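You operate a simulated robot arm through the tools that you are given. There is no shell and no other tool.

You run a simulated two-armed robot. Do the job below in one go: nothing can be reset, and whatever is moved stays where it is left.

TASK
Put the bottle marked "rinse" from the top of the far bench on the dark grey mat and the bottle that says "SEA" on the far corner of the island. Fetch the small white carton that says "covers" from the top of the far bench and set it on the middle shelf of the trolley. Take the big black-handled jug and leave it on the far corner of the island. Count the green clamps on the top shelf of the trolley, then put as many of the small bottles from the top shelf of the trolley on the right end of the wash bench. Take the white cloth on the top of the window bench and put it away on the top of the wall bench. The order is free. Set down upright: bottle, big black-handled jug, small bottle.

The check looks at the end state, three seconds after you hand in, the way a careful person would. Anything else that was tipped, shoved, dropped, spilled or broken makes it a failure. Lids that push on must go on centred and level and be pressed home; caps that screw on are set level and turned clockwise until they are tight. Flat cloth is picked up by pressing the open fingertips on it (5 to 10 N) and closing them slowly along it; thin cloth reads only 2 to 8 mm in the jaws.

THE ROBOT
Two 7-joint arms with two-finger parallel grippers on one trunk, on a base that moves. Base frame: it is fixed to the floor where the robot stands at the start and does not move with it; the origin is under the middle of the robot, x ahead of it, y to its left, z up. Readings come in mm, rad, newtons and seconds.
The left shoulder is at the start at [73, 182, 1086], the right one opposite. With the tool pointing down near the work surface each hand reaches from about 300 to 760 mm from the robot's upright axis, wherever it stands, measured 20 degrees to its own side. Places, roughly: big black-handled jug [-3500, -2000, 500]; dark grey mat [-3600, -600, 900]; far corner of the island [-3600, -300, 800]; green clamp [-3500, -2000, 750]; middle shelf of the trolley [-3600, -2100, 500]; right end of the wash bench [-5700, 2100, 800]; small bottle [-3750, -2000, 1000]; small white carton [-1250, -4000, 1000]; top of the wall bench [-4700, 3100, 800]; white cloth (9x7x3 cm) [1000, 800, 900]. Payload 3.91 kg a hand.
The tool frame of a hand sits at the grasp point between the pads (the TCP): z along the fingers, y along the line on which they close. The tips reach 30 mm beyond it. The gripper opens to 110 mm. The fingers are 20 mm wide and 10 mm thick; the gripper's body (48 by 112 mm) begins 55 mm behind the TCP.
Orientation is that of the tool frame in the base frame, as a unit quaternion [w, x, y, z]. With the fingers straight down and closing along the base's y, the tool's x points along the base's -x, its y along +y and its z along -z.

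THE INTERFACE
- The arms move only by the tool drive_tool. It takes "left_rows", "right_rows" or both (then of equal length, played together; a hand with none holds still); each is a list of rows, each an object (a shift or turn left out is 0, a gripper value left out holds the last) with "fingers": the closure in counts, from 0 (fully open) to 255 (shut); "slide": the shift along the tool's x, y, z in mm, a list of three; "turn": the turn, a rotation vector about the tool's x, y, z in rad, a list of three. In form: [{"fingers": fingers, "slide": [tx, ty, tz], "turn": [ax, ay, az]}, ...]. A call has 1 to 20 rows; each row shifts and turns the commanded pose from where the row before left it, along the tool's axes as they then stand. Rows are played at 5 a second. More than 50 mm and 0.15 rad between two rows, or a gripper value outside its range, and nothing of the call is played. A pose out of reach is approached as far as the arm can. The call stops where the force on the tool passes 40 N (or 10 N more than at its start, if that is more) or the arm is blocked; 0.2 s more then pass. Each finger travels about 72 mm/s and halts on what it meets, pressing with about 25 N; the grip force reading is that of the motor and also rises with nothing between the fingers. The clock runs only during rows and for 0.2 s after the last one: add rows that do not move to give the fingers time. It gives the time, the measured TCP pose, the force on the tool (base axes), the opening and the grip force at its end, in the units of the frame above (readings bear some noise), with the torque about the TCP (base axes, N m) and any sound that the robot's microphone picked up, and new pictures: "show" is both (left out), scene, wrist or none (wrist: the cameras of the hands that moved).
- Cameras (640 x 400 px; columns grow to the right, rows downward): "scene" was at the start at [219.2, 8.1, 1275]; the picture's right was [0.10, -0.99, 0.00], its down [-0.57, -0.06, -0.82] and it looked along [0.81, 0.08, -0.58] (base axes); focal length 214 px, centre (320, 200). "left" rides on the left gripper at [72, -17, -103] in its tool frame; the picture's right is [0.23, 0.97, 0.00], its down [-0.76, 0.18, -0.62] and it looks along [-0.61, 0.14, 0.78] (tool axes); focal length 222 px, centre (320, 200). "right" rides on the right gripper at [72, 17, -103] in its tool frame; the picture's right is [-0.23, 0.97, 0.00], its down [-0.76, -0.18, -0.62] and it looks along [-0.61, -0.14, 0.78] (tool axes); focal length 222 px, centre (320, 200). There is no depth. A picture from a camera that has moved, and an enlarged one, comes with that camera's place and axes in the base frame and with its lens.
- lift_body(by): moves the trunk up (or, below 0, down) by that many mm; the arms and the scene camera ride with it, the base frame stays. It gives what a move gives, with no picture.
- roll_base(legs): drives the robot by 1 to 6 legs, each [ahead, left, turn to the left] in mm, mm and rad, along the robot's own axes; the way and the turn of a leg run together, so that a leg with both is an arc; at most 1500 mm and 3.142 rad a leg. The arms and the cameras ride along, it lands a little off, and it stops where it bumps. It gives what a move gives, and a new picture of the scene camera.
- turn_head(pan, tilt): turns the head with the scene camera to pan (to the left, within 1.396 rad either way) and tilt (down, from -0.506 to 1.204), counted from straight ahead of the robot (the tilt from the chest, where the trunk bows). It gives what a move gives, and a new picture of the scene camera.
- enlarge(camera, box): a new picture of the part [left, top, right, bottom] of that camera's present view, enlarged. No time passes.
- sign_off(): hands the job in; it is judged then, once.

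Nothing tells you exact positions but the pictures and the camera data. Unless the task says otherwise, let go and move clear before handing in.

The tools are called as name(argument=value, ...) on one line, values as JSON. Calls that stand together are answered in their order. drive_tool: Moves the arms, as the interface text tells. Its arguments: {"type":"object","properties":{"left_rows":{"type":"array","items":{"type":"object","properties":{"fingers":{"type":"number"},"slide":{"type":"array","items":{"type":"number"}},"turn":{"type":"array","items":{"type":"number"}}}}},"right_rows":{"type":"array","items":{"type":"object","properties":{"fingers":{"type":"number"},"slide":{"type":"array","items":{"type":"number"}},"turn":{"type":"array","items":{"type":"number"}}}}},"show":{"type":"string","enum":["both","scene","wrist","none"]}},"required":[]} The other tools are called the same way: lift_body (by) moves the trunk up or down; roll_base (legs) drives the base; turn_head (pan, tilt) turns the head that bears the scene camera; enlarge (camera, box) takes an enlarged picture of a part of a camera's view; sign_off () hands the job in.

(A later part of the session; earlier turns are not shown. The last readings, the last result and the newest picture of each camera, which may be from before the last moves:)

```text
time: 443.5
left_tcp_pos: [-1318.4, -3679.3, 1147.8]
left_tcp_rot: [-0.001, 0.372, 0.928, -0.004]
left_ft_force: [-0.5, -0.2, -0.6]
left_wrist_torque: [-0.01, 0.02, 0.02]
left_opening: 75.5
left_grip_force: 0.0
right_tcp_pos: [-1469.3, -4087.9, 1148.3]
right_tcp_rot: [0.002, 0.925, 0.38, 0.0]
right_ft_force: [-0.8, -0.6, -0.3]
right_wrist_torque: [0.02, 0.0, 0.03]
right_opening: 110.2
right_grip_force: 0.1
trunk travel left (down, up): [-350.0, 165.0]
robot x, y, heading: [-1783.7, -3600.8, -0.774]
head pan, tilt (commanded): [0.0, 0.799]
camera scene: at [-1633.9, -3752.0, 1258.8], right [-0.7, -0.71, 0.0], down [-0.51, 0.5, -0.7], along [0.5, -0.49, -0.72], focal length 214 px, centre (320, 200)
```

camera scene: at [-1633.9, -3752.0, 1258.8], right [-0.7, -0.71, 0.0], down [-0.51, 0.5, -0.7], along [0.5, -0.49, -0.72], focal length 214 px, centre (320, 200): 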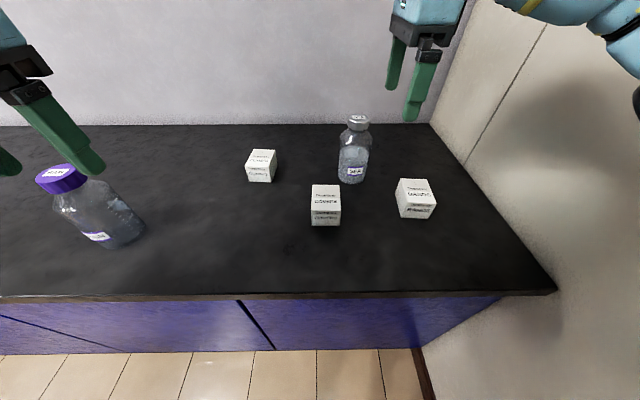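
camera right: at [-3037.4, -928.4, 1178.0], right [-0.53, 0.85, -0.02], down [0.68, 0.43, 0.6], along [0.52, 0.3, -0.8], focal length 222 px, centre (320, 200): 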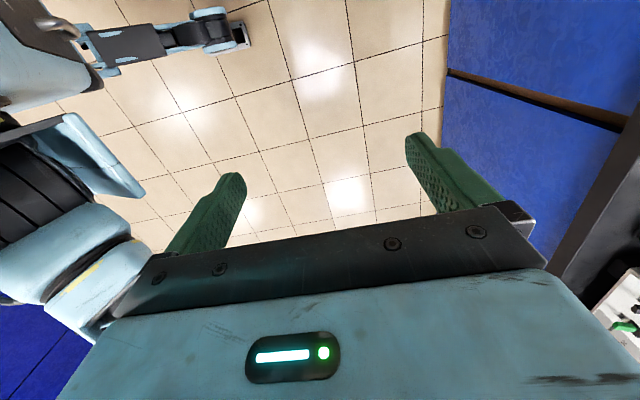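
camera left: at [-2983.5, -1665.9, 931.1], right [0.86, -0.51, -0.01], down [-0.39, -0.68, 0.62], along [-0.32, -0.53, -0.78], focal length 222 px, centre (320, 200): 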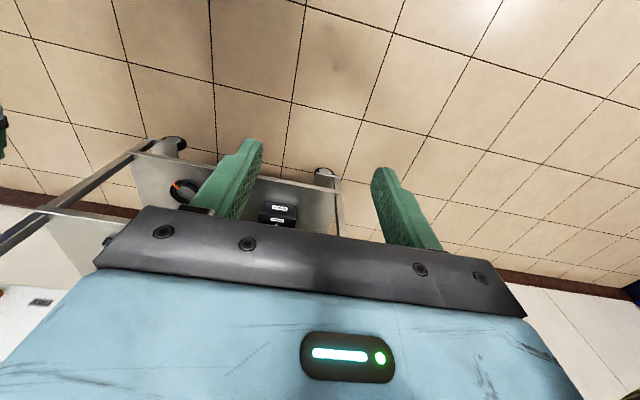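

Measurements agree within a few mm. The right hand goes over SEA's cap first.

drive_tool(right_rows=[{"slide": [10, 32, 0]}, {"slide": [10, 32, 0]}, {"slide": [10, 32, 5]}, {"slide": [9, 31, 15]}, {"slide": [0, 0, 20]}, {}, {}])

```text
time: 445.1
left_tcp_pos: [-1318.7, -3678.4, 1147.3]
left_tcp_rot: [-0.002, 0.373, 0.928, -0.005]
left_ft_force: [0.3, 0.8, 0.0]
left_wrist_torque: [-0.03, 0.03, -0.05]
left_opening: 75.6
left_grip_force: 0.0
right_tcp_pos: [-1394.4, -4147.1, 1116.3]
right_tcp_rot: [0.0, 0.93, 0.367, 0.007]
right_ft_force: [1.0, -0.7, 0.3]
right_wrist_torque: [-0.02, -0.04, 0.0]
right_opening: 110.1
right_grip_force: 0.1
right hand out of reach, approached as far as the arm can: row 3, 4, 5
trunk travel left (down, up): [-350.0, 165.0]
robot x, y, heading: [-1786.2, -3604.2, -0.771]
head pan, tilt (commanded): [0.0, 0.799]
camera scene: at [-1633.9, -3752.0, 1258.7], right [-0.7, -0.71, 0.0], down [-0.51, 0.5, -0.7], along [0.5, -0.49, -0.72], focal length 214 px, centre (320, 200)
camera right: at [-1331.0, -4112.5, 1219.6], right [0.5, -0.87, 0.0], down [-0.69, -0.39, 0.61], along [-0.53, -0.31, -0.79], focal length 222 px, centre (320, 200)
```

scene: 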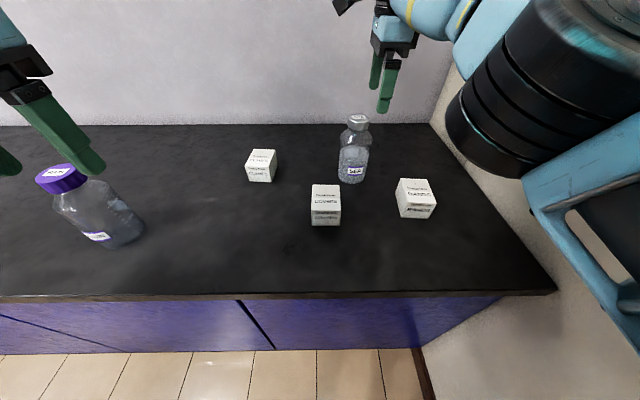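
right: 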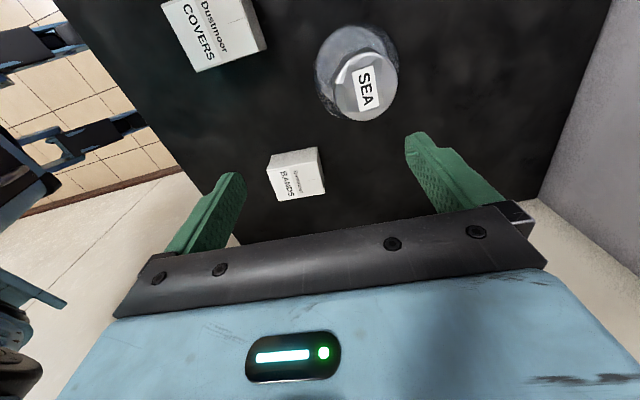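

Too high relative to the shoulder for that reach; raising the trunk gives the arm more room. I'll lift by 150 and bring the hand forward and down.

lift_body(by=150)

drive_tool(right_rows=[{"slide": [0, 0, 35]}, {"slide": [5, 0, 40]}, {"slide": [10, 10, 40]}, {"slide": [10, 10, 35]}, {"slide": [5, 15, 20]}, {}])

```text
time: 446.9
left_tcp_pos: [-1317.6, -3679.5, 1295.1]
left_tcp_rot: [-0.002, 0.373, 0.928, -0.002]
left_ft_force: [0.2, 0.2, -0.8]
left_wrist_torque: [0.03, 0.0, -0.03]
left_opening: 75.5
left_grip_force: 0.0
right_tcp_pos: [-1451.9, -4068.0, 1457.0]
right_tcp_rot: [0.147, 0.913, 0.374, 0.062]
right_ft_force: [-0.3, -1.1, 0.1]
right_wrist_torque: [0.02, -0.03, 0.0]
right_opening: 109.9
right_grip_force: 0.0
trunk travel left (down, up): [-500.0, 15.0]
robot x, y, heading: [-1785.3, -3603.2, -0.78]
head pan, tilt (commanded): [0.0, 0.799]
```

```text
time: 448.3
left_tcp_pos: [-1317.7, -3679.1, 1298.0]
left_tcp_rot: [-0.001, 0.373, 0.928, -0.003]
left_ft_force: [0.1, -0.3, -0.5]
left_wrist_torque: [0.03, -0.05, -0.04]
left_opening: 75.6
left_grip_force: 0.1
right_tcp_pos: [-1377.0, -4106.0, 1305.3]
right_tcp_rot: [0.149, 0.913, 0.375, 0.063]
right_ft_force: [-0.7, 0.4, 0.0]
right_wrist_torque: [0.0, -0.01, 0.03]
right_opening: 110.0
right_grip_force: 0.1
right hand out of reach, approached as far as the arm can: row 5
trunk travel left (down, up): [-500.0, 15.0]
robot x, y, heading: [-1787.5, -3606.2, -0.775]
head pan, tilt (commanded): [0.0, 0.799]
camera scene: at [-1706.9, -3681.6, 1433.1], right [-0.7, -0.71, 0.0], down [-0.51, 0.5, -0.7], along [0.5, -0.49, -0.72], focal length 214 px, centre (320, 200)
camera right: at [-1337.8, -4044.4, 1408.6], right [0.49, -0.82, 0.31], down [-0.8, -0.28, 0.53], along [-0.35, -0.51, -0.79], focal length 222 px, centre (320, 200)
```

scene: 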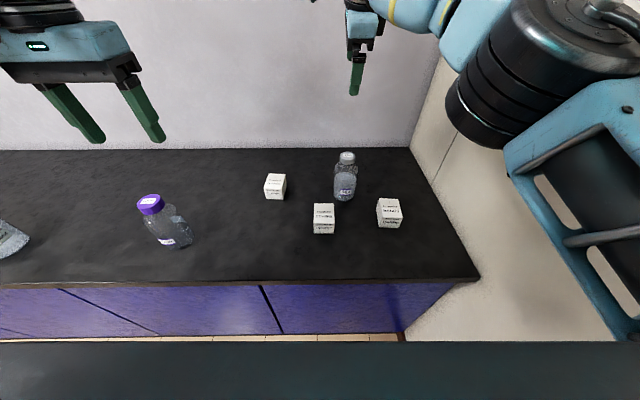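
right: 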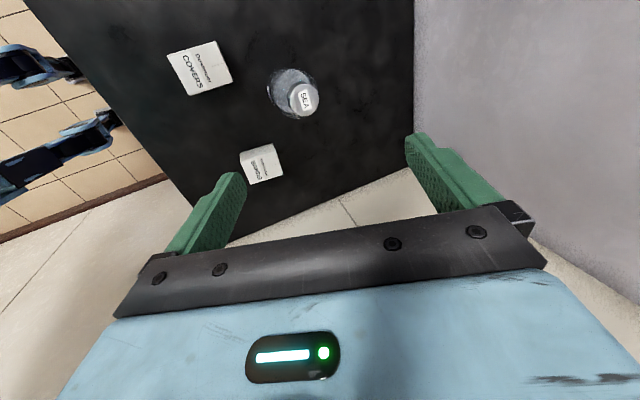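

drive_tool(right_rows=[{"turn": [0.11, 0, 0], "slide": [0, -20, 20]}, {"turn": [0.11, 0, 0], "slide": [0, -10, 30]}, {"turn": [0.105, 0, 0], "slide": [0, 0, 30]}, {"slide": [0, 0, 30]}, {"slide": [0, 0, 30]}, {}])

```text
time: 449.7
left_tcp_pos: [-1318.0, -3678.2, 1298.1]
left_tcp_rot: [-0.001, 0.373, 0.928, -0.004]
left_ft_force: [-0.3, 0.3, -0.8]
left_wrist_torque: [-0.02, 0.0, 0.03]
left_opening: 75.4
left_grip_force: 0.1
right_tcp_pos: [-1395.7, -4098.5, 1153.0]
right_tcp_rot: [-0.001, 0.925, 0.38, 0.001]
right_ft_force: [-0.4, -0.1, 0.5]
right_wrist_torque: [-0.01, -0.02, 0.01]
right_opening: 110.0
right_grip_force: 0.1
right hand out of reach, approached as far as the arm can: row 2, 3, 4, 5
trunk travel left (down, up): [-500.0, 15.0]
robot x, y, heading: [-1786.1, -3605.1, -0.777]
head pan, tilt (commanded): [0.0, 0.799]
camera scene: at [-1706.4, -3680.9, 1433.1], right [-0.7, -0.71, 0.0], down [-0.51, 0.5, -0.7], along [0.5, -0.49, -0.72], focal length 214 px, centre (320, 200)
camera right: at [-1331.8, -4060.5, 1257.0], right [0.52, -0.85, 0.0], down [-0.67, -0.41, 0.62], along [-0.53, -0.32, -0.78], focal length 222 px, centre (320, 200)
```

scene: 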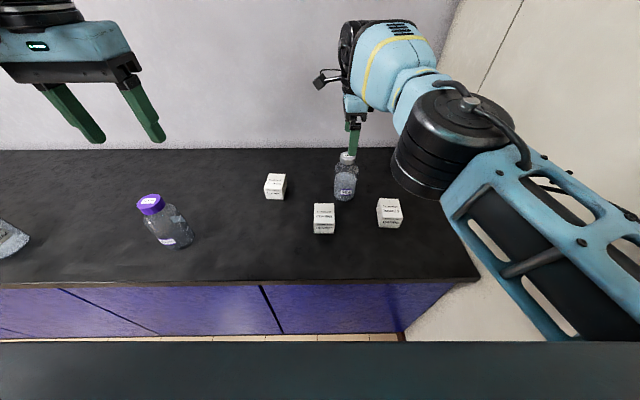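
right: 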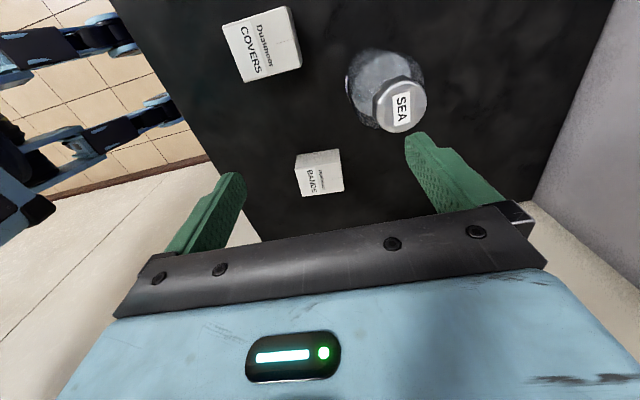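

Orientation is straight again. Moving the hand forward over the SEA cap.

drive_tool(right_rows=[{"slide": [-2, 22, 5]}, {"slide": [-2, 23, 10]}, {"slide": [-2, 22, 15]}, {"slide": [0, 0, 15]}, {}, {}])

```text
time: 451.1
left_tcp_pos: [-1319.0, -3678.9, 1297.3]
left_tcp_rot: [-0.002, 0.374, 0.927, -0.004]
left_ft_force: [-0.3, 0.2, -0.1]
left_wrist_torque: [0.02, -0.01, -0.02]
left_opening: 75.5
left_grip_force: 0.1
right_tcp_pos: [-1397.7, -4113.6, 1115.2]
right_tcp_rot: [-0.002, 0.925, 0.38, 0.002]
right_ft_force: [1.1, 0.7, 0.4]
right_wrist_torque: [0.0, 0.0, 0.01]
right_opening: 109.9
right_grip_force: 0.0
right hand out of reach, approached as far as the arm can: row 1, 2, 3
trunk travel left (down, up): [-500.0, 15.0]
robot x, y, heading: [-1787.0, -3601.1, -0.776]
head pan, tilt (commanded): [0.0, 0.799]
camera scene: at [-1706.2, -3681.5, 1433.0], right [-0.7, -0.71, 0.0], down [-0.51, 0.5, -0.7], along [0.5, -0.49, -0.72], focal length 214 px, centre (320, 200)
camera right: at [-1334.6, -4076.2, 1218.3], right [0.52, -0.85, 0.0], down [-0.67, -0.41, 0.62], along [-0.53, -0.32, -0.78], focal length 222 px, centre (320, 200)
```

scene: 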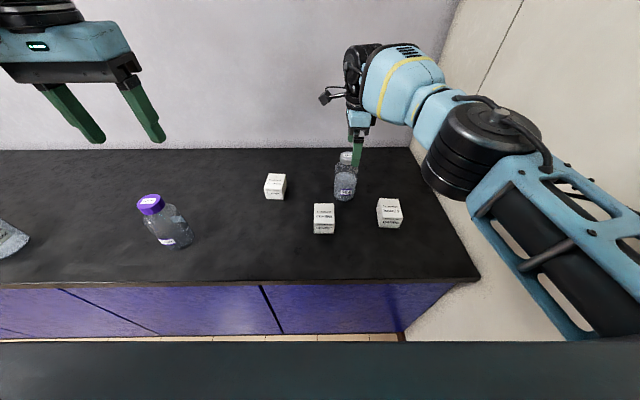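
right: 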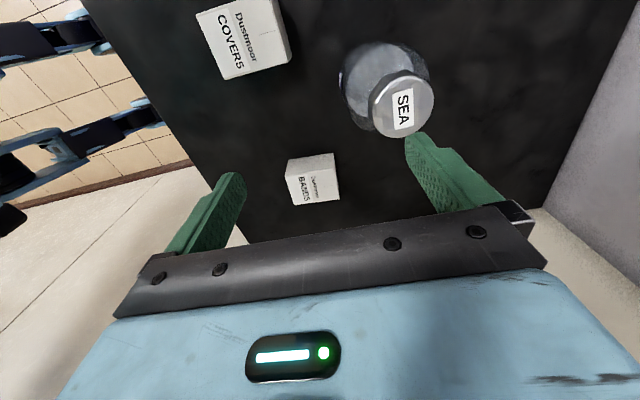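

Standing taller pulls the shoulders back, so that doesn't help. I'll retract the hand a little, lower the trunk again (which leans me forward) and step 30 mm closer.

drive_tool(right_rows=[{"slide": [0, -30, -20]}, {"slide": [0, -40, -20]}, {"slide": [0, -40, -20]}, {"slide": [0, -30, -20]}, {}], show="none")

lift_body(by=-150)

roll_base(legs=[[30, 0, 0.01]])

```text
time: 452.3
left_tcp_pos: [-1317.4, -3678.4, 1295.8]
left_tcp_rot: [-0.003, 0.372, 0.928, -0.005]
left_ft_force: [-0.1, 0.3, -0.1]
left_wrist_torque: [-0.02, 0.0, 0.02]
left_opening: 75.7
left_grip_force: 0.0
right_tcp_pos: [-1495.7, -4014.2, 1195.6]
right_tcp_rot: [-0.001, 0.925, 0.38, 0.002]
right_ft_force: [-0.5, 0.0, 0.4]
right_wrist_torque: [-0.02, -0.01, 0.04]
right_opening: 109.9
right_grip_force: 0.0
trunk travel left (down, up): [-500.0, 15.0]
robot x, y, heading: [-1785.2, -3606.3, -0.769]
head pan, tilt (commanded): [0.0, 0.799]
```

```text
time: 454.0
left_tcp_pos: [-1318.1, -3678.1, 1147.3]
left_tcp_rot: [-0.002, 0.373, 0.928, -0.004]
left_ft_force: [-1.1, 0.3, -0.5]
left_wrist_torque: [-0.03, -0.04, 0.01]
left_opening: 75.5
left_grip_force: 0.0
right_tcp_pos: [-1497.8, -4012.2, 1045.5]
right_tcp_rot: [-0.001, 0.925, 0.38, 0.001]
right_ft_force: [0.8, -0.1, 1.1]
right_wrist_torque: [-0.01, 0.0, -0.04]
right_opening: 110.0
right_grip_force: 0.1
trunk travel left (down, up): [-350.0, 165.0]
robot x, y, heading: [-1782.8, -3604.4, -0.778]
head pan, tilt (commanded): [0.0, 0.799]
```

```text
time: 454.9
left_tcp_pos: [-1296.1, -3695.7, 1146.0]
left_tcp_rot: [-0.002, 0.369, 0.929, -0.004]
left_ft_force: [0.0, 0.1, -0.7]
left_wrist_torque: [-0.02, 0.0, -0.03]
left_opening: 75.3
left_grip_force: 0.0
right_tcp_pos: [-1472.1, -4032.8, 1044.9]
right_tcp_rot: [-0.001, 0.923, 0.384, 0.003]
right_ft_force: [0.4, -0.4, -0.4]
right_wrist_torque: [0.02, -0.01, -0.01]
right_opening: 110.0
right_grip_force: 0.0
trunk travel left (down, up): [-350.0, 165.0]
robot x, y, heading: [-1765.1, -3626.1, -0.767]
head pan, tilt (commanded): [0.0, 0.799]
camera scene: at [-1610.3, -3772.2, 1258.7], right [-0.69, -0.72, 0.0], down [-0.52, 0.5, -0.7], along [0.5, -0.48, -0.72], focal length 214 px, centre (320, 200)
```

scene: 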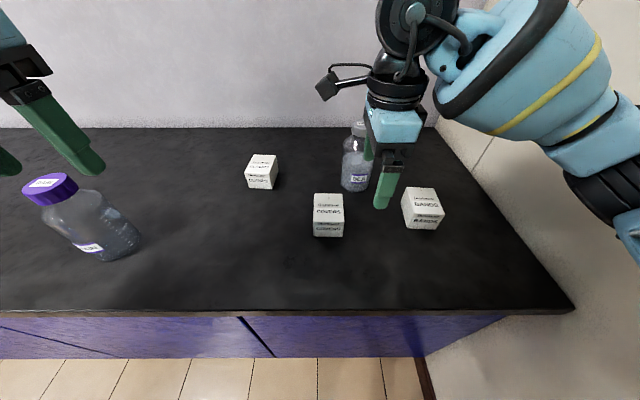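

drive_tool(right_rows=[{"slide": [0, 0, -40]}, {"slide": [0, 35, 0]}, {"slide": [0, 35, 0]}, {"slide": [0, 35, 0]}, {"slide": [0, 35, 0]}, {"slide": [0, 28, 0]}, {}, {}])

```text
time: 456.7
left_tcp_pos: [-1296.0, -3695.7, 1147.4]
left_tcp_rot: [-0.001, 0.37, 0.929, -0.005]
left_ft_force: [0.2, -0.5, 0.4]
left_wrist_torque: [-0.03, -0.02, 0.0]
left_opening: 75.4
left_grip_force: 0.0
right_tcp_pos: [-1353.5, -4147.2, 1085.5]
right_tcp_rot: [0.0, 0.923, 0.384, 0.002]
right_ft_force: [-0.2, 0.6, 0.6]
right_wrist_torque: [-0.01, 0.0, 0.0]
right_opening: 110.0
right_grip_force: 0.1
trunk travel left (down, up): [-350.0, 165.0]
robot x, y, heading: [-1763.1, -3625.9, -0.765]
head pan, tilt (commanded): [0.0, 0.799]
camera scene: at [-1610.4, -3771.7, 1258.7], right [-0.69, -0.72, 0.0], down [-0.52, 0.5, -0.7], along [0.5, -0.48, -0.72], focal length 214 px, centre (320, 200)
camera right: at [-1289.9, -4108.9, 1187.2], right [0.53, -0.85, 0.0], down [-0.66, -0.42, 0.62], along [-0.53, -0.33, -0.78], focal length 222 px, centre (320, 200)
```

scene: 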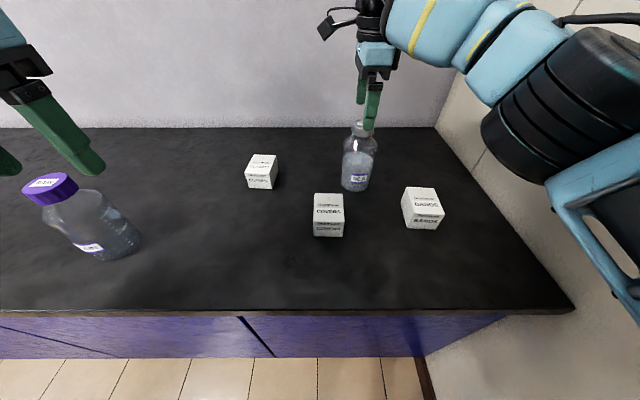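
right: 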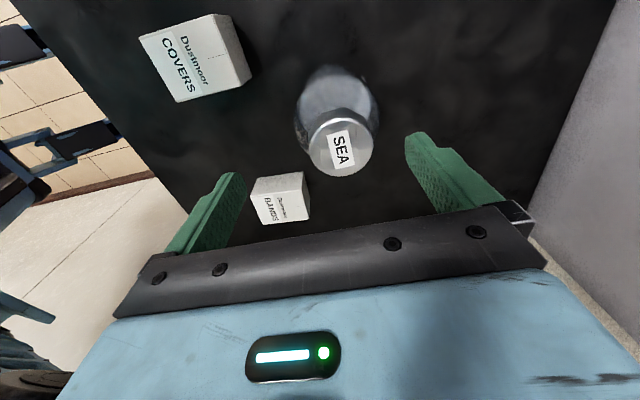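

The cap is 15 mm further forward in the wrist view; correcting, then checking.

drive_tool(right_rows=[{"slide": [-1, 8, 0]}, {"slide": [0, 7.5, 5]}, {"slide": [0, 0, 10]}, {}], show="wrist")

```text
time: 457.7
left_tcp_pos: [-1296.4, -3696.4, 1147.9]
left_tcp_rot: [-0.001, 0.369, 0.929, -0.004]
left_ft_force: [0.5, -1.1, -0.5]
left_wrist_torque: [-0.01, 0.01, 0.0]
left_opening: 75.6
left_grip_force: 0.0
right_tcp_pos: [-1349.0, -4158.7, 1067.9]
right_tcp_rot: [-0.002, 0.923, 0.385, 0.001]
right_ft_force: [-0.1, 0.3, -0.5]
right_wrist_torque: [-0.03, 0.01, 0.01]
right_opening: 109.8
right_grip_force: 0.0
right hand out of reach, approached as far as the arm can: row 2
trunk travel left (down, up): [-350.0, 165.0]
robot x, y, heading: [-1763.1, -3628.0, -0.766]
head pan, tilt (commanded): [0.0, 0.799]
camera right: at [-1286.9, -4120.5, 1171.2], right [0.53, -0.85, 0.0], down [-0.66, -0.42, 0.62], along [-0.53, -0.33, -0.78], focal length 222 px, centre (320, 200)
```

right: 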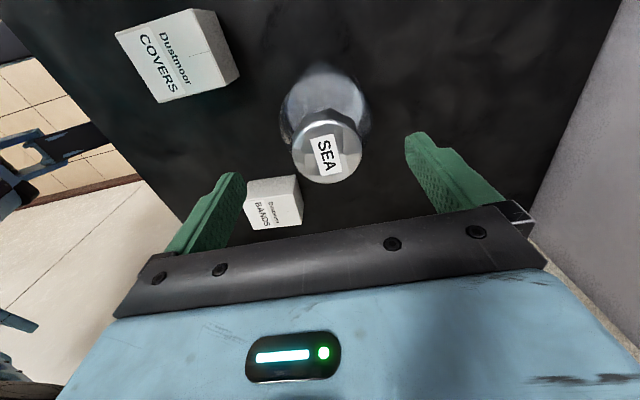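

enlarge(camera="right", box=[240, 50, 480, 200])

```text
2.67 times, centred on (360, 125) of right
camera zoom: at [-1286.9, -4120.5, 1171.2], right [0.53, -0.85, 0.0], down [-0.66, -0.42, 0.62], along [-0.53, -0.33, -0.78], focal length 592 px, centre (213, 400)
```

zoom: 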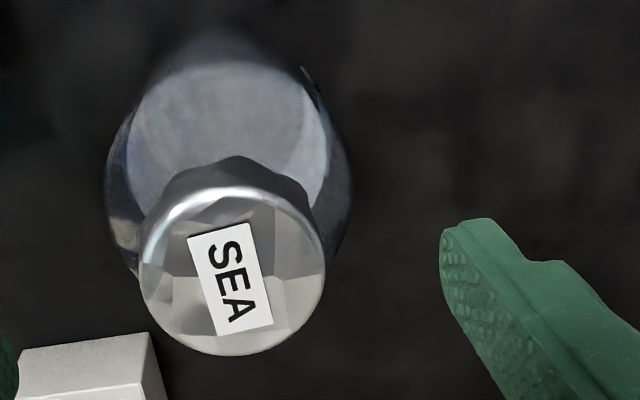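

The cap centre is ~6 mm ahead of the tool axis. I'll descend with the forward correction, then check once more.

drive_tool(right_rows=[{"slide": [0, 2, 8]}, {"slide": [0, 2, 8]}, {"slide": [0, 2, 7]}, {"slide": [0, 1, 4]}, {}], show="wrist")

enlarge(camera="right", box=[200, 80, 440, 230])

```text
time: 458.9
left_tcp_pos: [-1295.6, -3695.9, 1147.2]
left_tcp_rot: [-0.002, 0.369, 0.929, -0.004]
left_ft_force: [-0.5, 0.6, -0.1]
left_wrist_torque: [0.01, -0.01, 0.0]
left_opening: 75.5
left_grip_force: 0.1
right_tcp_pos: [-1346.4, -4163.4, 1042.4]
right_tcp_rot: [-0.001, 0.923, 0.384, 0.001]
right_ft_force: [0.0, 0.3, 0.2]
right_wrist_torque: [-0.01, -0.04, 0.0]
right_opening: 109.8
right_grip_force: 0.1
trunk travel left (down, up): [-350.0, 165.0]
robot x, y, heading: [-1761.4, -3623.1, -0.766]
head pan, tilt (commanded): [0.0, 0.799]
camera right: at [-1282.1, -4125.3, 1144.8], right [0.53, -0.85, 0.0], down [-0.66, -0.42, 0.62], along [-0.53, -0.33, -0.78], focal length 222 px, centre (320, 200)
```

right: 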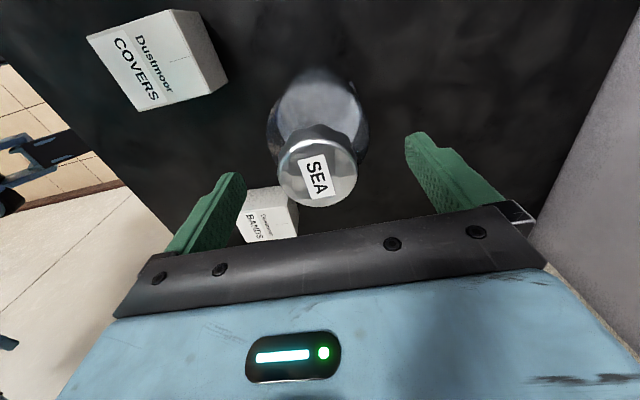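

```text
2.67 times, centred on (320, 155) of right
camera zoom: at [-1282.1, -4125.3, 1144.8], right [0.53, -0.85, 0.0], down [-0.66, -0.42, 0.62], along [-0.53, -0.33, -0.78], focal length 592 px, centre (320, 320)
```

zoom: 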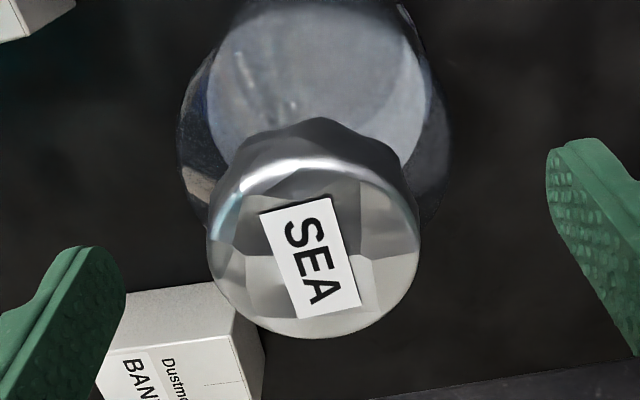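

Centred within a couple of mm along the closing direction; I shift 5 mm sideways and close on the cap.

drive_tool(right_rows=[{"slide": [5, 0, 2]}, {}, {"fingers": 40}, {"fingers": 80}, {"fingers": 110}, {"fingers": 125}, {"fingers": 135}, {"fingers": 145}, {"fingers": 155}, {"fingers": 170}, {"fingers": 255}, {}, {}], show="wrist")

```text
time: 461.7
left_tcp_pos: [-1294.7, -3695.1, 1147.7]
left_tcp_rot: [-0.002, 0.369, 0.929, -0.004]
left_ft_force: [-0.7, 0.3, -0.3]
left_wrist_torque: [0.03, -0.01, -0.03]
left_opening: 75.4
left_grip_force: 0.0
right_tcp_pos: [-1342.3, -4162.0, 1040.9]
right_tcp_rot: [0.0, 0.923, 0.385, 0.002]
right_ft_force: [-1.9, 2.1, 0.4]
right_wrist_torque: [0.01, 0.0, -0.02]
right_opening: 50.4
right_grip_force: 24.9
trunk travel left (down, up): [-350.0, 165.0]
robot x, y, heading: [-1763.6, -3626.2, -0.769]
head pan, tilt (commanded): [0.0, 0.799]
heard: snap
camera right: at [-1279.0, -4122.0, 1143.6], right [0.53, -0.85, 0.0], down [-0.66, -0.42, 0.62], along [-0.53, -0.33, -0.78], focal length 222 px, centre (320, 200)
```

right: 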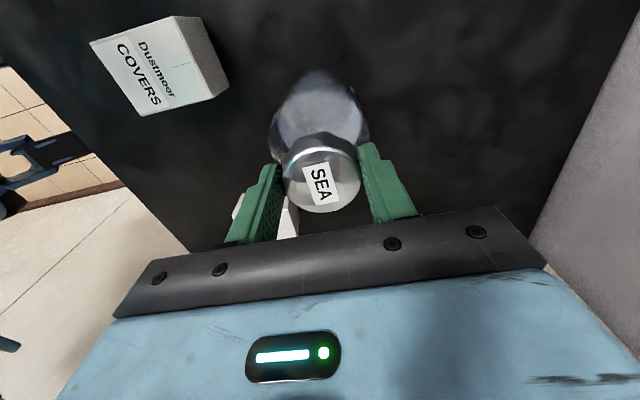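

A "snap" was heard as I gripped the cap. Let me look closely before lifting.

enlarge(camera="right", box=[220, 60, 420, 230])

enlarge(camera="scene", box=[300, 80, 420, 200])

```text
2.35 times, centred on (320, 145) of right
camera zoom: at [-1279.0, -4122.0, 1143.6], right [0.53, -0.85, 0.0], down [-0.66, -0.42, 0.62], along [-0.53, -0.33, -0.78], focal length 523 px, centre (320, 329)
```

zoom: 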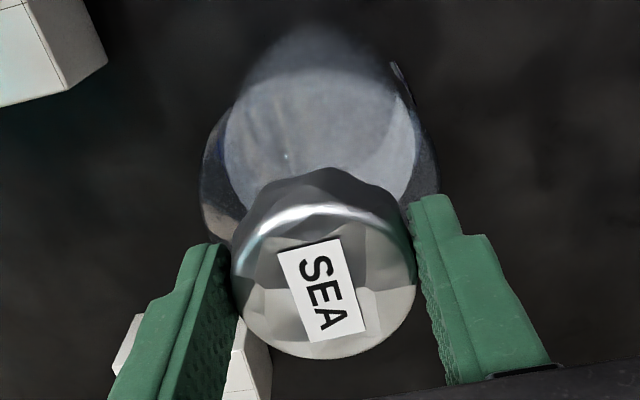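

```text
3.33 times, centred on (360, 140) of scene
camera zoom: at [-1610.8, -3771.7, 1258.7], right [-0.69, -0.72, 0.0], down [-0.52, 0.5, -0.7], along [0.5, -0.48, -0.72], focal length 715 px, centre (187, 400)
```

zoom: 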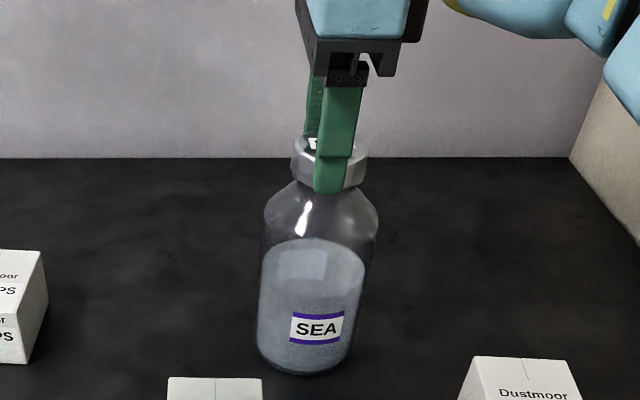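

The bottle looks intact. I'll lift just 3 mm very slowly and read the weight, to make sure the cap isn't coming off.

drive_tool(right_rows=[{"slide": [0, 0, -1]}, {"slide": [0, 0, -1]}, {"slide": [0, 0, -1]}, {}, {}], show="wrist")

enlarge(camera="scene", box=[320, 90, 400, 200])

```text
time: 462.9
left_tcp_pos: [-1296.4, -3695.6, 1147.0]
left_tcp_rot: [-0.001, 0.369, 0.929, -0.004]
left_ft_force: [0.4, -0.5, 0.9]
left_wrist_torque: [0.03, 0.0, 0.0]
left_opening: 75.6
left_grip_force: 0.0
right_tcp_pos: [-1340.6, -4160.5, 1044.2]
right_tcp_rot: [-0.001, 0.923, 0.384, 0.003]
right_ft_force: [-0.8, 1.6, 0.1]
right_wrist_torque: [0.04, 0.05, 0.0]
right_opening: 50.4
right_grip_force: 25.2
trunk travel left (down, up): [-350.0, 165.0]
robot x, y, heading: [-1760.1, -3627.7, -0.77]
head pan, tilt (commanded): [0.0, 0.799]
camera right: at [-1278.6, -4122.3, 1146.8], right [0.53, -0.85, 0.0], down [-0.66, -0.42, 0.62], along [-0.53, -0.33, -0.78], focal length 222 px, centre (320, 200)
```

right: 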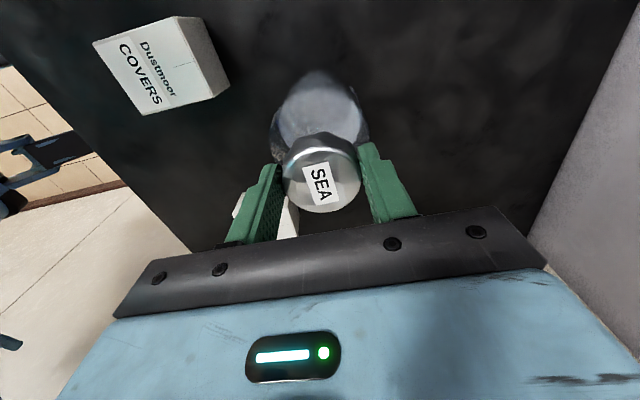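

```text
3.64 times, centred on (360, 145) of scene
camera zoom: at [-1610.8, -3771.8, 1258.7], right [-0.69, -0.72, 0.0], down [-0.52, 0.5, -0.7], along [0.5, -0.48, -0.72], focal length 780 px, centre (174, 400)
```

zoom: 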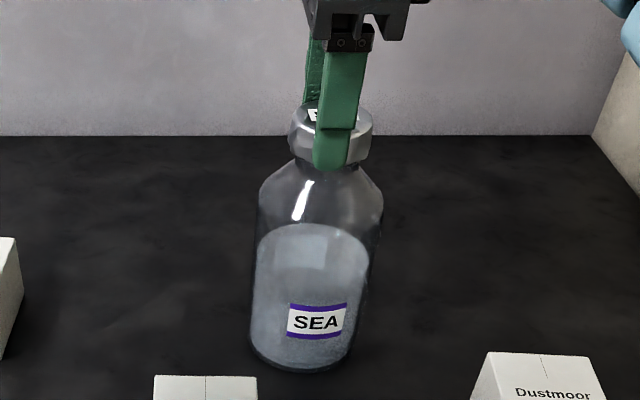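

No weight on the hand: the lid is lifting off the bottle — it is a push-on lid. I set it straight back down and press it home, listening for the click.

drive_tool(right_rows=[{"slide": [0, 0, 1]}, {"slide": [0, 0, 1]}, {"slide": [0, 0, 1]}, {"slide": [0, 0, 1]}, {}], show="none")

```text
time: 464.1
left_tcp_pos: [-1296.6, -3695.6, 1147.3]
left_tcp_rot: [-0.001, 0.369, 0.93, -0.004]
left_ft_force: [0.3, 0.1, 0.7]
left_wrist_torque: [-0.02, -0.01, 0.01]
left_opening: 75.7
left_grip_force: 0.2
right_tcp_pos: [-1341.1, -4161.5, 1040.3]
right_tcp_rot: [-0.001, 0.923, 0.385, 0.002]
right_ft_force: [-1.9, 1.7, 2.2]
right_wrist_torque: [0.01, 0.06, -0.03]
right_opening: 50.3
right_grip_force: 25.1
trunk travel left (down, up): [-350.0, 165.0]
robot x, y, heading: [-1763.1, -3624.2, -0.766]
head pan, tilt (commanded): [0.0, 0.799]
```

drive_tool(right_rows=[{"slide": [0, 0, 1]}, {"slide": [0, 0, 1]}, {}], show="none")

```text
time: 464.9
left_tcp_pos: [-1297.3, -3694.3, 1147.0]
left_tcp_rot: [-0.002, 0.369, 0.929, -0.004]
left_ft_force: [-0.5, -0.2, -0.2]
left_wrist_torque: [0.0, -0.01, -0.01]
left_opening: 75.5
left_grip_force: 0.1
right_tcp_pos: [-1342.7, -4160.3, 1039.3]
right_tcp_rot: [0.001, 0.923, 0.385, 0.002]
right_ft_force: [0.0, 0.3, 13.8]
right_wrist_torque: [-0.04, 0.07, 0.01]
right_opening: 50.3
right_grip_force: 24.9
trunk travel left (down, up): [-350.0, 165.0]
robot x, y, heading: [-1762.8, -3622.8, -0.765]
head pan, tilt (commanded): [0.0, 0.799]
```

drive_tool(right_rows=[{"slide": [0, 0, 1]}, {"slide": [0, 0, 0.7]}, {}], show="none")

```text
time: 465.7
left_tcp_pos: [-1296.7, -3694.0, 1148.0]
left_tcp_rot: [-0.001, 0.369, 0.929, -0.004]
left_ft_force: [0.4, 0.2, 0.2]
left_wrist_torque: [0.02, -0.01, 0.01]
left_opening: 75.5
left_grip_force: 0.0
right_tcp_pos: [-1342.3, -4159.2, 1039.5]
right_tcp_rot: [0.001, 0.923, 0.384, 0.003]
right_ft_force: [0.0, -3.9, 26.1]
right_wrist_torque: [-0.11, 0.14, 0.02]
right_opening: 50.2
right_grip_force: 24.7
trunk travel left (down, up): [-350.0, 165.0]
robot x, y, heading: [-1764.8, -3623.1, -0.767]
head pan, tilt (commanded): [0.0, 0.799]
```

enlarge(camera="scene", box=[335, 105, 385, 155])

drive_tool(right_rows=[{"slide": [0, 0, 0.6]}, {"slide": [0, 0, 0.5]}, {}], show="none")

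```text
8.00 times, centred on (360, 130) of scene
camera zoom: at [-1612.2, -3770.5, 1259.2], right [-0.69, -0.72, 0.0], down [-0.52, 0.5, -0.7], along [0.5, -0.48, -0.72], focal length 1716 px, centre (0, 760)
```

zoom: 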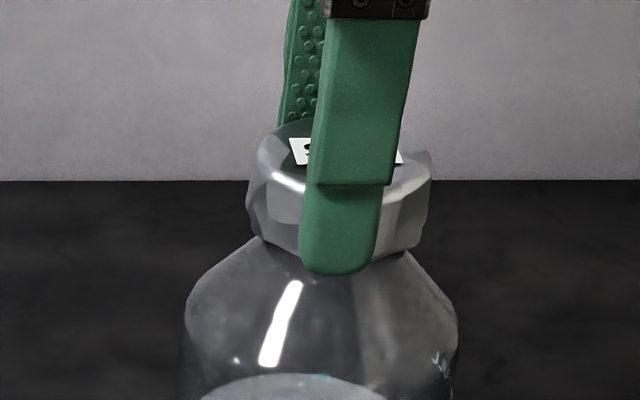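

```text
time: 466.5
left_tcp_pos: [-1296.8, -3694.7, 1148.3]
left_tcp_rot: [-0.001, 0.369, 0.929, -0.005]
left_ft_force: [0.1, 0.0, -1.4]
left_wrist_torque: [-0.03, -0.01, 0.02]
left_opening: 75.5
left_grip_force: 0.0
right_tcp_pos: [-1342.7, -4158.8, 1039.4]
right_tcp_rot: [0.002, 0.923, 0.385, 0.002]
right_ft_force: [-1.2, -3.6, 30.2]
right_wrist_torque: [-0.12, 0.15, 0.02]
right_opening: 50.3
right_grip_force: 25.7
trunk travel left (down, up): [-350.0, 165.0]
robot x, y, heading: [-1763.3, -3625.9, -0.769]
head pan, tilt (commanded): [0.0, 0.799]
```

Pressed with 30 N. Now a careful lift test with a close-up before and after.

drive_tool(right_rows=[{"slide": [0, 0, -1.5]}, {"slide": [0, 0, -1.5]}, {"slide": [0, 0, -1.5]}, {"slide": [0, 0, -1.5]}, {}, {}], show="none")

enlarge(camera="scene", box=[335, 105, 385, 155])

drive_tool(right_rows=[{"slide": [0, 0, -1.5]}, {"slide": [0, 0, -1.5]}, {"slide": [0, 0, -1.5]}, {}, {}], show="none")

enlarge(camera="scene", box=[335, 105, 385, 155])

```text
time: 467.9
left_tcp_pos: [-1297.0, -3694.8, 1147.8]
left_tcp_rot: [-0.001, 0.369, 0.93, -0.004]
left_ft_force: [0.1, -0.4, -0.1]
left_wrist_torque: [-0.01, 0.03, 0.0]
left_opening: 75.6
left_grip_force: 0.1
right_tcp_pos: [-1340.0, -4160.4, 1039.6]
right_tcp_rot: [-0.002, 0.923, 0.385, 0.002]
right_ft_force: [-1.6, 1.2, -0.9]
right_wrist_torque: [0.02, -0.02, -0.02]
right_opening: 50.5
right_grip_force: 25.2
trunk travel left (down, up): [-350.0, 165.0]
robot x, y, heading: [-1764.3, -3622.6, -0.772]
head pan, tilt (commanded): [0.0, 0.799]
```

```text
8.00 times, centred on (360, 130) of scene
camera zoom: at [-1610.7, -3771.9, 1258.6], right [-0.69, -0.72, 0.0], down [-0.52, 0.5, -0.7], along [0.5, -0.48, -0.72], focal length 1716 px, centre (0, 760)
```

zoom: 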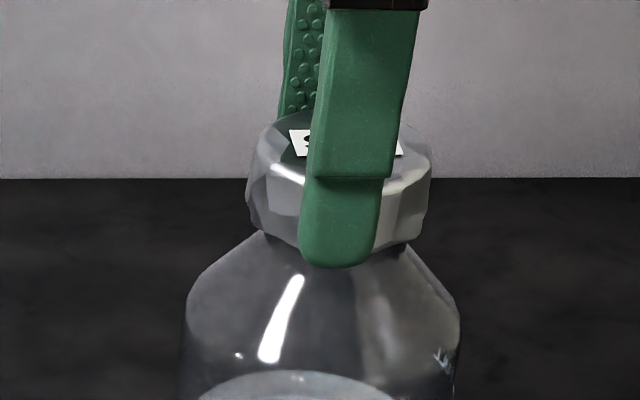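

```text
time: 469.1
left_tcp_pos: [-1295.8, -3694.5, 1147.2]
left_tcp_rot: [-0.002, 0.369, 0.929, -0.004]
left_ft_force: [0.0, 0.8, 0.2]
left_wrist_torque: [0.02, -0.02, 0.0]
left_opening: 75.6
left_grip_force: 0.1
right_tcp_pos: [-1340.3, -4160.2, 1046.3]
right_tcp_rot: [0.0, 0.923, 0.385, 0.002]
right_ft_force: [-1.1, 1.2, -0.3]
right_wrist_torque: [0.02, 0.05, 0.03]
right_opening: 50.6
right_grip_force: 24.8
trunk travel left (down, up): [-350.0, 165.0]
robot x, y, heading: [-1761.1, -3624.0, -0.764]
head pan, tilt (commanded): [0.0, 0.799]
```

```text
8.00 times, centred on (360, 130) of scene
camera zoom: at [-1610.7, -3771.8, 1258.7], right [-0.69, -0.72, 0.0], down [-0.52, 0.5, -0.7], along [0.5, -0.48, -0.72], focal length 1716 px, centre (0, 760)
```

zoom: 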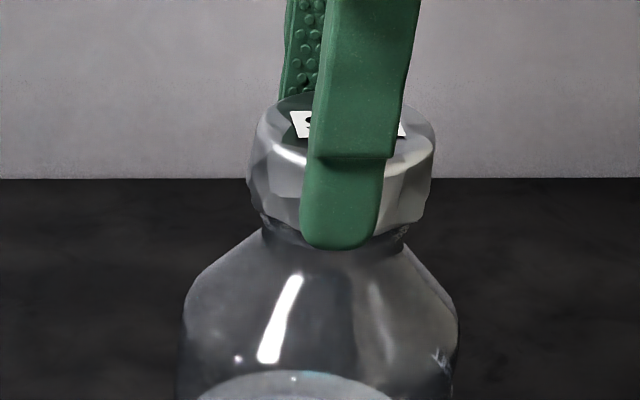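

Confirmed: the lid lifts off freely, so squeezing it unlatched it. I'll set it back centred on the neck, let go, then press its top with closed fingertips until it clicks, and later lift the bottle by its body instead.

drive_tool(right_rows=[{"slide": [0, 0, 1.5]}, {"slide": [0, 0, 1.5]}, {"slide": [0, 0, 1.5]}, {"slide": [0, 0, 1]}, {}, {}], show="none")

enlarge(camera="scene", box=[335, 105, 385, 155])

```text
time: 470.5
left_tcp_pos: [-1296.2, -3695.3, 1147.5]
left_tcp_rot: [-0.001, 0.37, 0.929, -0.004]
left_ft_force: [0.6, 0.4, -0.6]
left_wrist_torque: [-0.02, -0.03, -0.02]
left_opening: 75.4
left_grip_force: 0.0
right_tcp_pos: [-1340.8, -4160.3, 1040.8]
right_tcp_rot: [0.0, 0.923, 0.384, 0.002]
right_ft_force: [0.8, -0.7, -0.2]
right_wrist_torque: [-0.02, 0.0, 0.0]
right_opening: 50.4
right_grip_force: 24.7
trunk travel left (down, up): [-350.0, 165.0]
robot x, y, heading: [-1758.9, -3621.4, -0.766]
head pan, tilt (commanded): [0.0, 0.799]
```

```text
8.00 times, centred on (360, 130) of scene
camera zoom: at [-1610.6, -3771.9, 1258.7], right [-0.69, -0.72, 0.0], down [-0.52, 0.5, -0.7], along [0.5, -0.48, -0.72], focal length 1716 px, centre (0, 760)
```

zoom: 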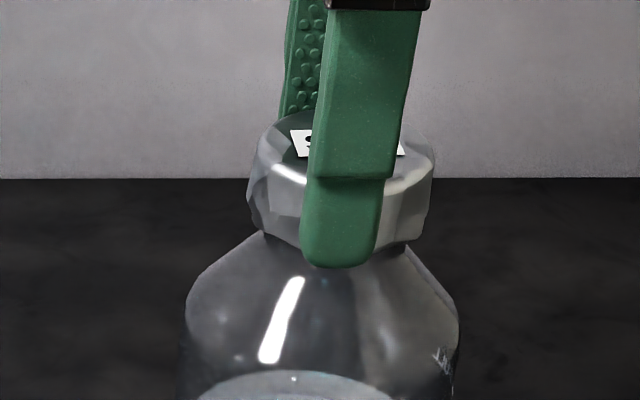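

drive_tool(right_rows=[{"slide": [0, 0, 0.7]}, {"slide": [0, 0, 0.5]}, {"fingers": 145}, {"fingers": 135}, {"fingers": 120}, {"fingers": 100}, {"fingers": 80}, {}, {"slide": [0, 0, -10]}, {"slide": [0, 0, -20]}, {"slide": [0, 0, -25]}, {}], show="wrist")

enlarge(camera="scene", box=[325, 105, 395, 200])

```text
time: 473.1
left_tcp_pos: [-1294.9, -3695.1, 1147.4]
left_tcp_rot: [-0.002, 0.369, 0.929, -0.004]
left_ft_force: [-0.8, -0.6, 0.4]
left_wrist_torque: [0.01, 0.0, -0.01]
left_opening: 75.4
left_grip_force: 0.1
right_tcp_pos: [-1350.4, -4153.8, 1093.0]
right_tcp_rot: [-0.002, 0.923, 0.384, 0.001]
right_ft_force: [0.4, 0.5, 0.2]
right_wrist_torque: [0.01, 0.01, 0.02]
right_opening: 75.5
right_grip_force: 0.0
right hand out of reach, approached as far as the arm can: row 10, 11
trunk travel left (down, up): [-350.0, 165.0]
robot x, y, heading: [-1764.1, -3623.8, -0.768]
head pan, tilt (commanded): [0.0, 0.799]
heard: snap
camera right: at [-1288.2, -4115.2, 1196.3], right [0.53, -0.85, 0.0], down [-0.66, -0.42, 0.62], along [-0.53, -0.33, -0.78], focal length 222 px, centre (320, 200)
```

right: 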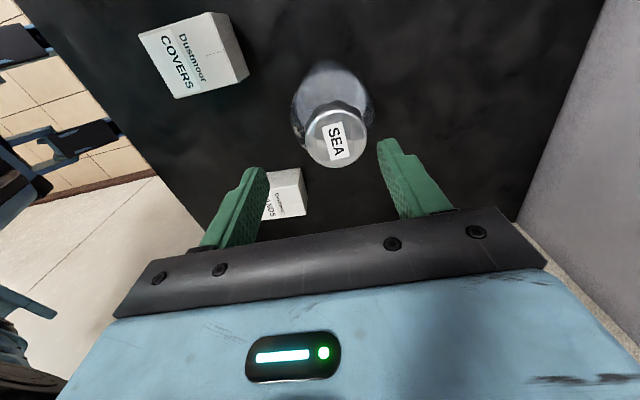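

```text
4.21 times, centred on (360, 152) of scene
camera zoom: at [-1610.5, -3772.2, 1258.6], right [-0.69, -0.72, 0.0], down [-0.52, 0.5, -0.7], along [0.5, -0.48, -0.72], focal length 903 px, centre (152, 400)
```

zoom: 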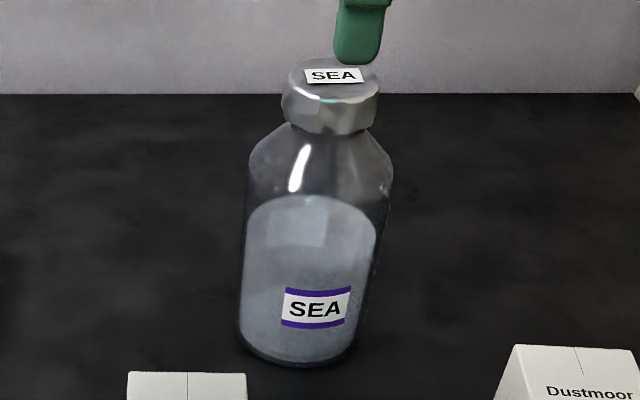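

A second snap as the lid went back — it seems to have latched. To be sure, I'll press its top with closed fingertips to ~25 N.

drive_tool(right_rows=[{"fingers": 255}, {"slide": [1, 4, 6]}, {"slide": [1, 4, 6]}, {"slide": [0, 3, 5]}, {}, {}], show="wrist")

```text
time: 474.5
left_tcp_pos: [-1295.8, -3696.5, 1147.9]
left_tcp_rot: [-0.002, 0.369, 0.929, -0.004]
left_ft_force: [0.0, 0.5, -0.2]
left_wrist_torque: [0.01, -0.01, 0.0]
left_opening: 75.4
left_grip_force: 0.1
right_tcp_pos: [-1346.3, -4156.3, 1074.5]
right_tcp_rot: [0.0, 0.923, 0.385, 0.001]
right_ft_force: [0.5, 1.0, -0.3]
right_wrist_torque: [-0.02, 0.01, -0.03]
right_opening: 0.0
right_grip_force: 24.9
right hand out of reach, approached as far as the arm can: row 3
trunk travel left (down, up): [-350.0, 165.0]
robot x, y, heading: [-1762.9, -3627.1, -0.767]
head pan, tilt (commanded): [0.0, 0.799]
camera right: at [-1283.5, -4117.8, 1178.5], right [0.53, -0.85, 0.0], down [-0.66, -0.42, 0.62], along [-0.53, -0.33, -0.78], focal length 222 px, centre (320, 200)
```

right: 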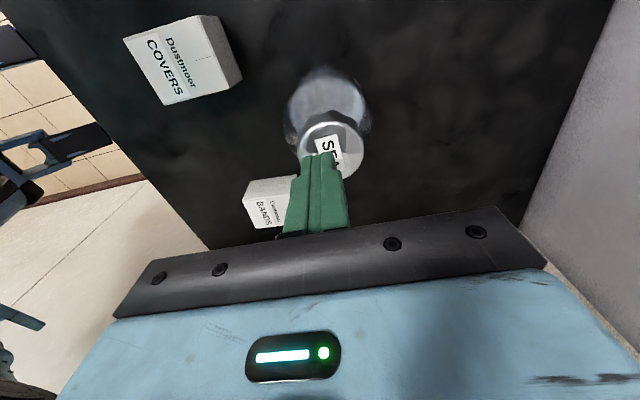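

The fingertips are ~10 mm short of the lid's centre; I rise slightly and step the base 10 mm closer.

drive_tool(right_rows=[{"slide": [0, 0, -6]}, {}], show="none")

roll_base(legs=[[10, 0, 0]])

enlarge(camera="right", box=[240, 80, 440, 205])

```text
time: 475.1
left_tcp_pos: [-1295.9, -3695.2, 1148.3]
left_tcp_rot: [-0.001, 0.369, 0.93, -0.004]
left_ft_force: [0.0, -0.1, -0.3]
left_wrist_torque: [0.05, 0.0, 0.0]
left_opening: 75.3
left_grip_force: 0.1
right_tcp_pos: [-1347.5, -4155.2, 1081.4]
right_tcp_rot: [-0.001, 0.923, 0.384, 0.001]
right_ft_force: [0.5, -0.1, 0.4]
right_wrist_torque: [0.0, -0.02, -0.01]
right_opening: 0.0
right_grip_force: 25.1
trunk travel left (down, up): [-350.0, 165.0]
robot x, y, heading: [-1764.1, -3623.5, -0.769]
head pan, tilt (commanded): [0.0, 0.799]
```

```text
time: 475.8
left_tcp_pos: [-1288.7, -3702.3, 1146.4]
left_tcp_rot: [-0.001, 0.369, 0.929, -0.004]
left_ft_force: [-0.6, -1.1, -0.2]
left_wrist_torque: [-0.04, 0.0, -0.02]
left_opening: 75.4
left_grip_force: 0.0
right_tcp_pos: [-1340.8, -4161.3, 1082.2]
right_tcp_rot: [0.0, 0.923, 0.384, 0.002]
right_ft_force: [1.5, 0.0, -0.7]
right_wrist_torque: [0.04, 0.01, -0.02]
right_opening: 0.0
right_grip_force: 24.7
trunk travel left (down, up): [-350.0, 165.0]
robot x, y, heading: [-1755.8, -3625.8, -0.764]
head pan, tilt (commanded): [0.0, 0.799]
camera scene: at [-1604.0, -3778.4, 1258.8], right [-0.69, -0.72, 0.0], down [-0.52, 0.5, -0.7], along [0.5, -0.48, -0.72], focal length 214 px, centre (320, 200)
```

scene: 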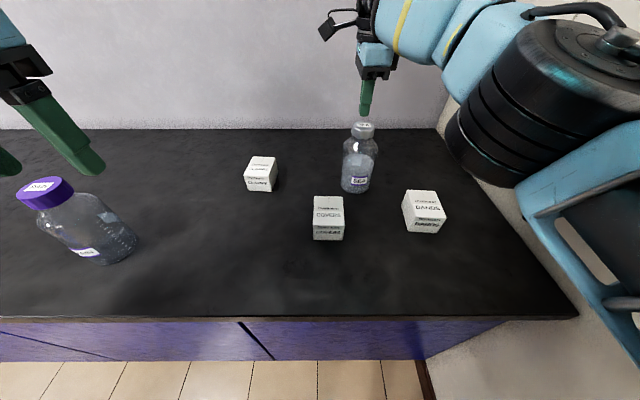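

```text
3.20 times, centred on (340, 142) of right
camera zoom: at [-1278.1, -4123.2, 1184.9], right [0.53, -0.85, 0.0], down [-0.66, -0.42, 0.62], along [-0.53, -0.33, -0.78], focal length 711 px, centre (256, 384)
```

zoom: 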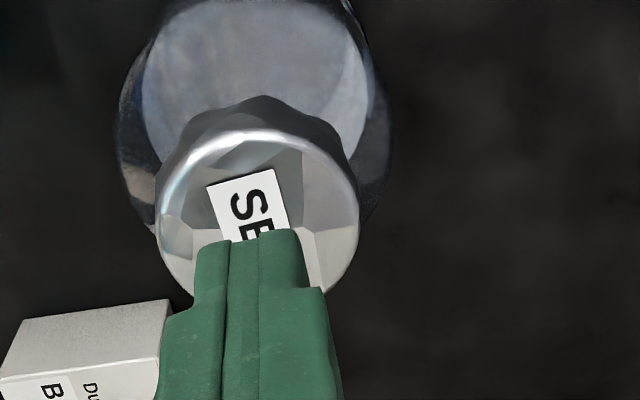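

drive_tool(right_rows=[{"slide": [5, 0, 5]}, {"slide": [0, 0, 4]}, {"slide": [0, 0, 2]}, {"slide": [0, 0, 1]}, {}], show="wrist")

```text
time: 477.0
left_tcp_pos: [-1287.9, -3701.9, 1148.6]
left_tcp_rot: [-0.002, 0.369, 0.929, -0.004]
left_ft_force: [0.3, -0.1, 0.1]
left_wrist_torque: [-0.01, 0.0, 0.05]
left_opening: 75.5
left_grip_force: 0.1
right_tcp_pos: [-1336.7, -4158.5, 1070.3]
right_tcp_rot: [0.0, 0.924, 0.384, 0.002]
right_ft_force: [1.2, -0.2, 0.5]
right_wrist_torque: [0.01, 0.0, 0.04]
right_opening: 0.2
right_grip_force: 25.1
trunk travel left (down, up): [-350.0, 165.0]
robot x, y, heading: [-1757.0, -3629.4, -0.767]
head pan, tilt (commanded): [0.0, 0.799]
camera right: at [-1274.5, -4120.4, 1173.5], right [0.53, -0.85, 0.0], down [-0.66, -0.42, 0.62], along [-0.53, -0.33, -0.78], focal length 222 px, centre (320, 200)
```

right: 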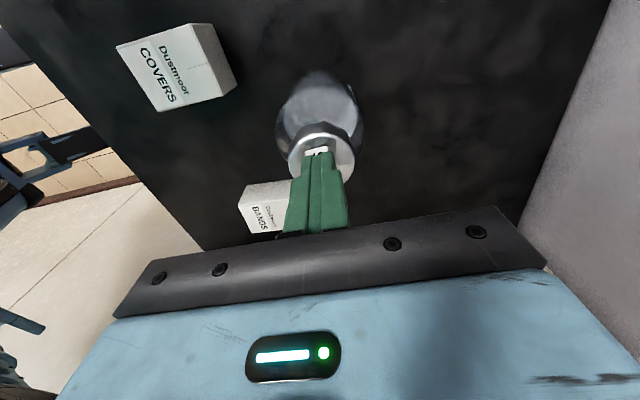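

drive_tool(right_rows=[{"slide": [0, 0, 1.5]}, {"slide": [0, 0, 1.5]}, {"slide": [0, 0, 1]}, {}], show="none")

```text
time: 478.0
left_tcp_pos: [-1288.8, -3702.4, 1147.2]
left_tcp_rot: [-0.001, 0.369, 0.929, -0.005]
left_ft_force: [-0.8, -0.2, 0.0]
left_wrist_torque: [-0.01, 0.01, -0.02]
left_opening: 75.6
left_grip_force: 0.1
right_tcp_pos: [-1337.2, -4158.0, 1066.3]
right_tcp_rot: [0.0, 0.923, 0.384, 0.001]
right_ft_force: [0.7, -0.6, 0.0]
right_wrist_torque: [0.01, 0.04, -0.01]
right_opening: 0.0
right_grip_force: 25.5
trunk travel left (down, up): [-350.0, 165.0]
robot x, y, heading: [-1754.6, -3626.0, -0.768]
head pan, tilt (commanded): [0.0, 0.799]
```

drive_tool(right_rows=[{"slide": [0, 0, 1.5]}, {"slide": [0, 0, 1.5]}, {}], show="none")

```text
time: 478.8
left_tcp_pos: [-1289.1, -3702.9, 1147.8]
left_tcp_rot: [-0.002, 0.369, 0.929, -0.004]
left_ft_force: [0.0, 0.5, 1.3]
left_wrist_torque: [-0.03, 0.0, -0.02]
left_opening: 75.2
left_grip_force: 0.0
right_tcp_pos: [-1336.5, -4158.2, 1063.8]
right_tcp_rot: [0.0, 0.923, 0.384, 0.001]
right_ft_force: [-0.2, 0.7, -0.3]
right_wrist_torque: [-0.01, -0.02, -0.01]
right_opening: 0.2
right_grip_force: 24.5
trunk travel left (down, up): [-350.0, 165.0]
robot x, y, heading: [-1756.4, -3629.2, -0.764]
head pan, tilt (commanded): [0.0, 0.799]
```

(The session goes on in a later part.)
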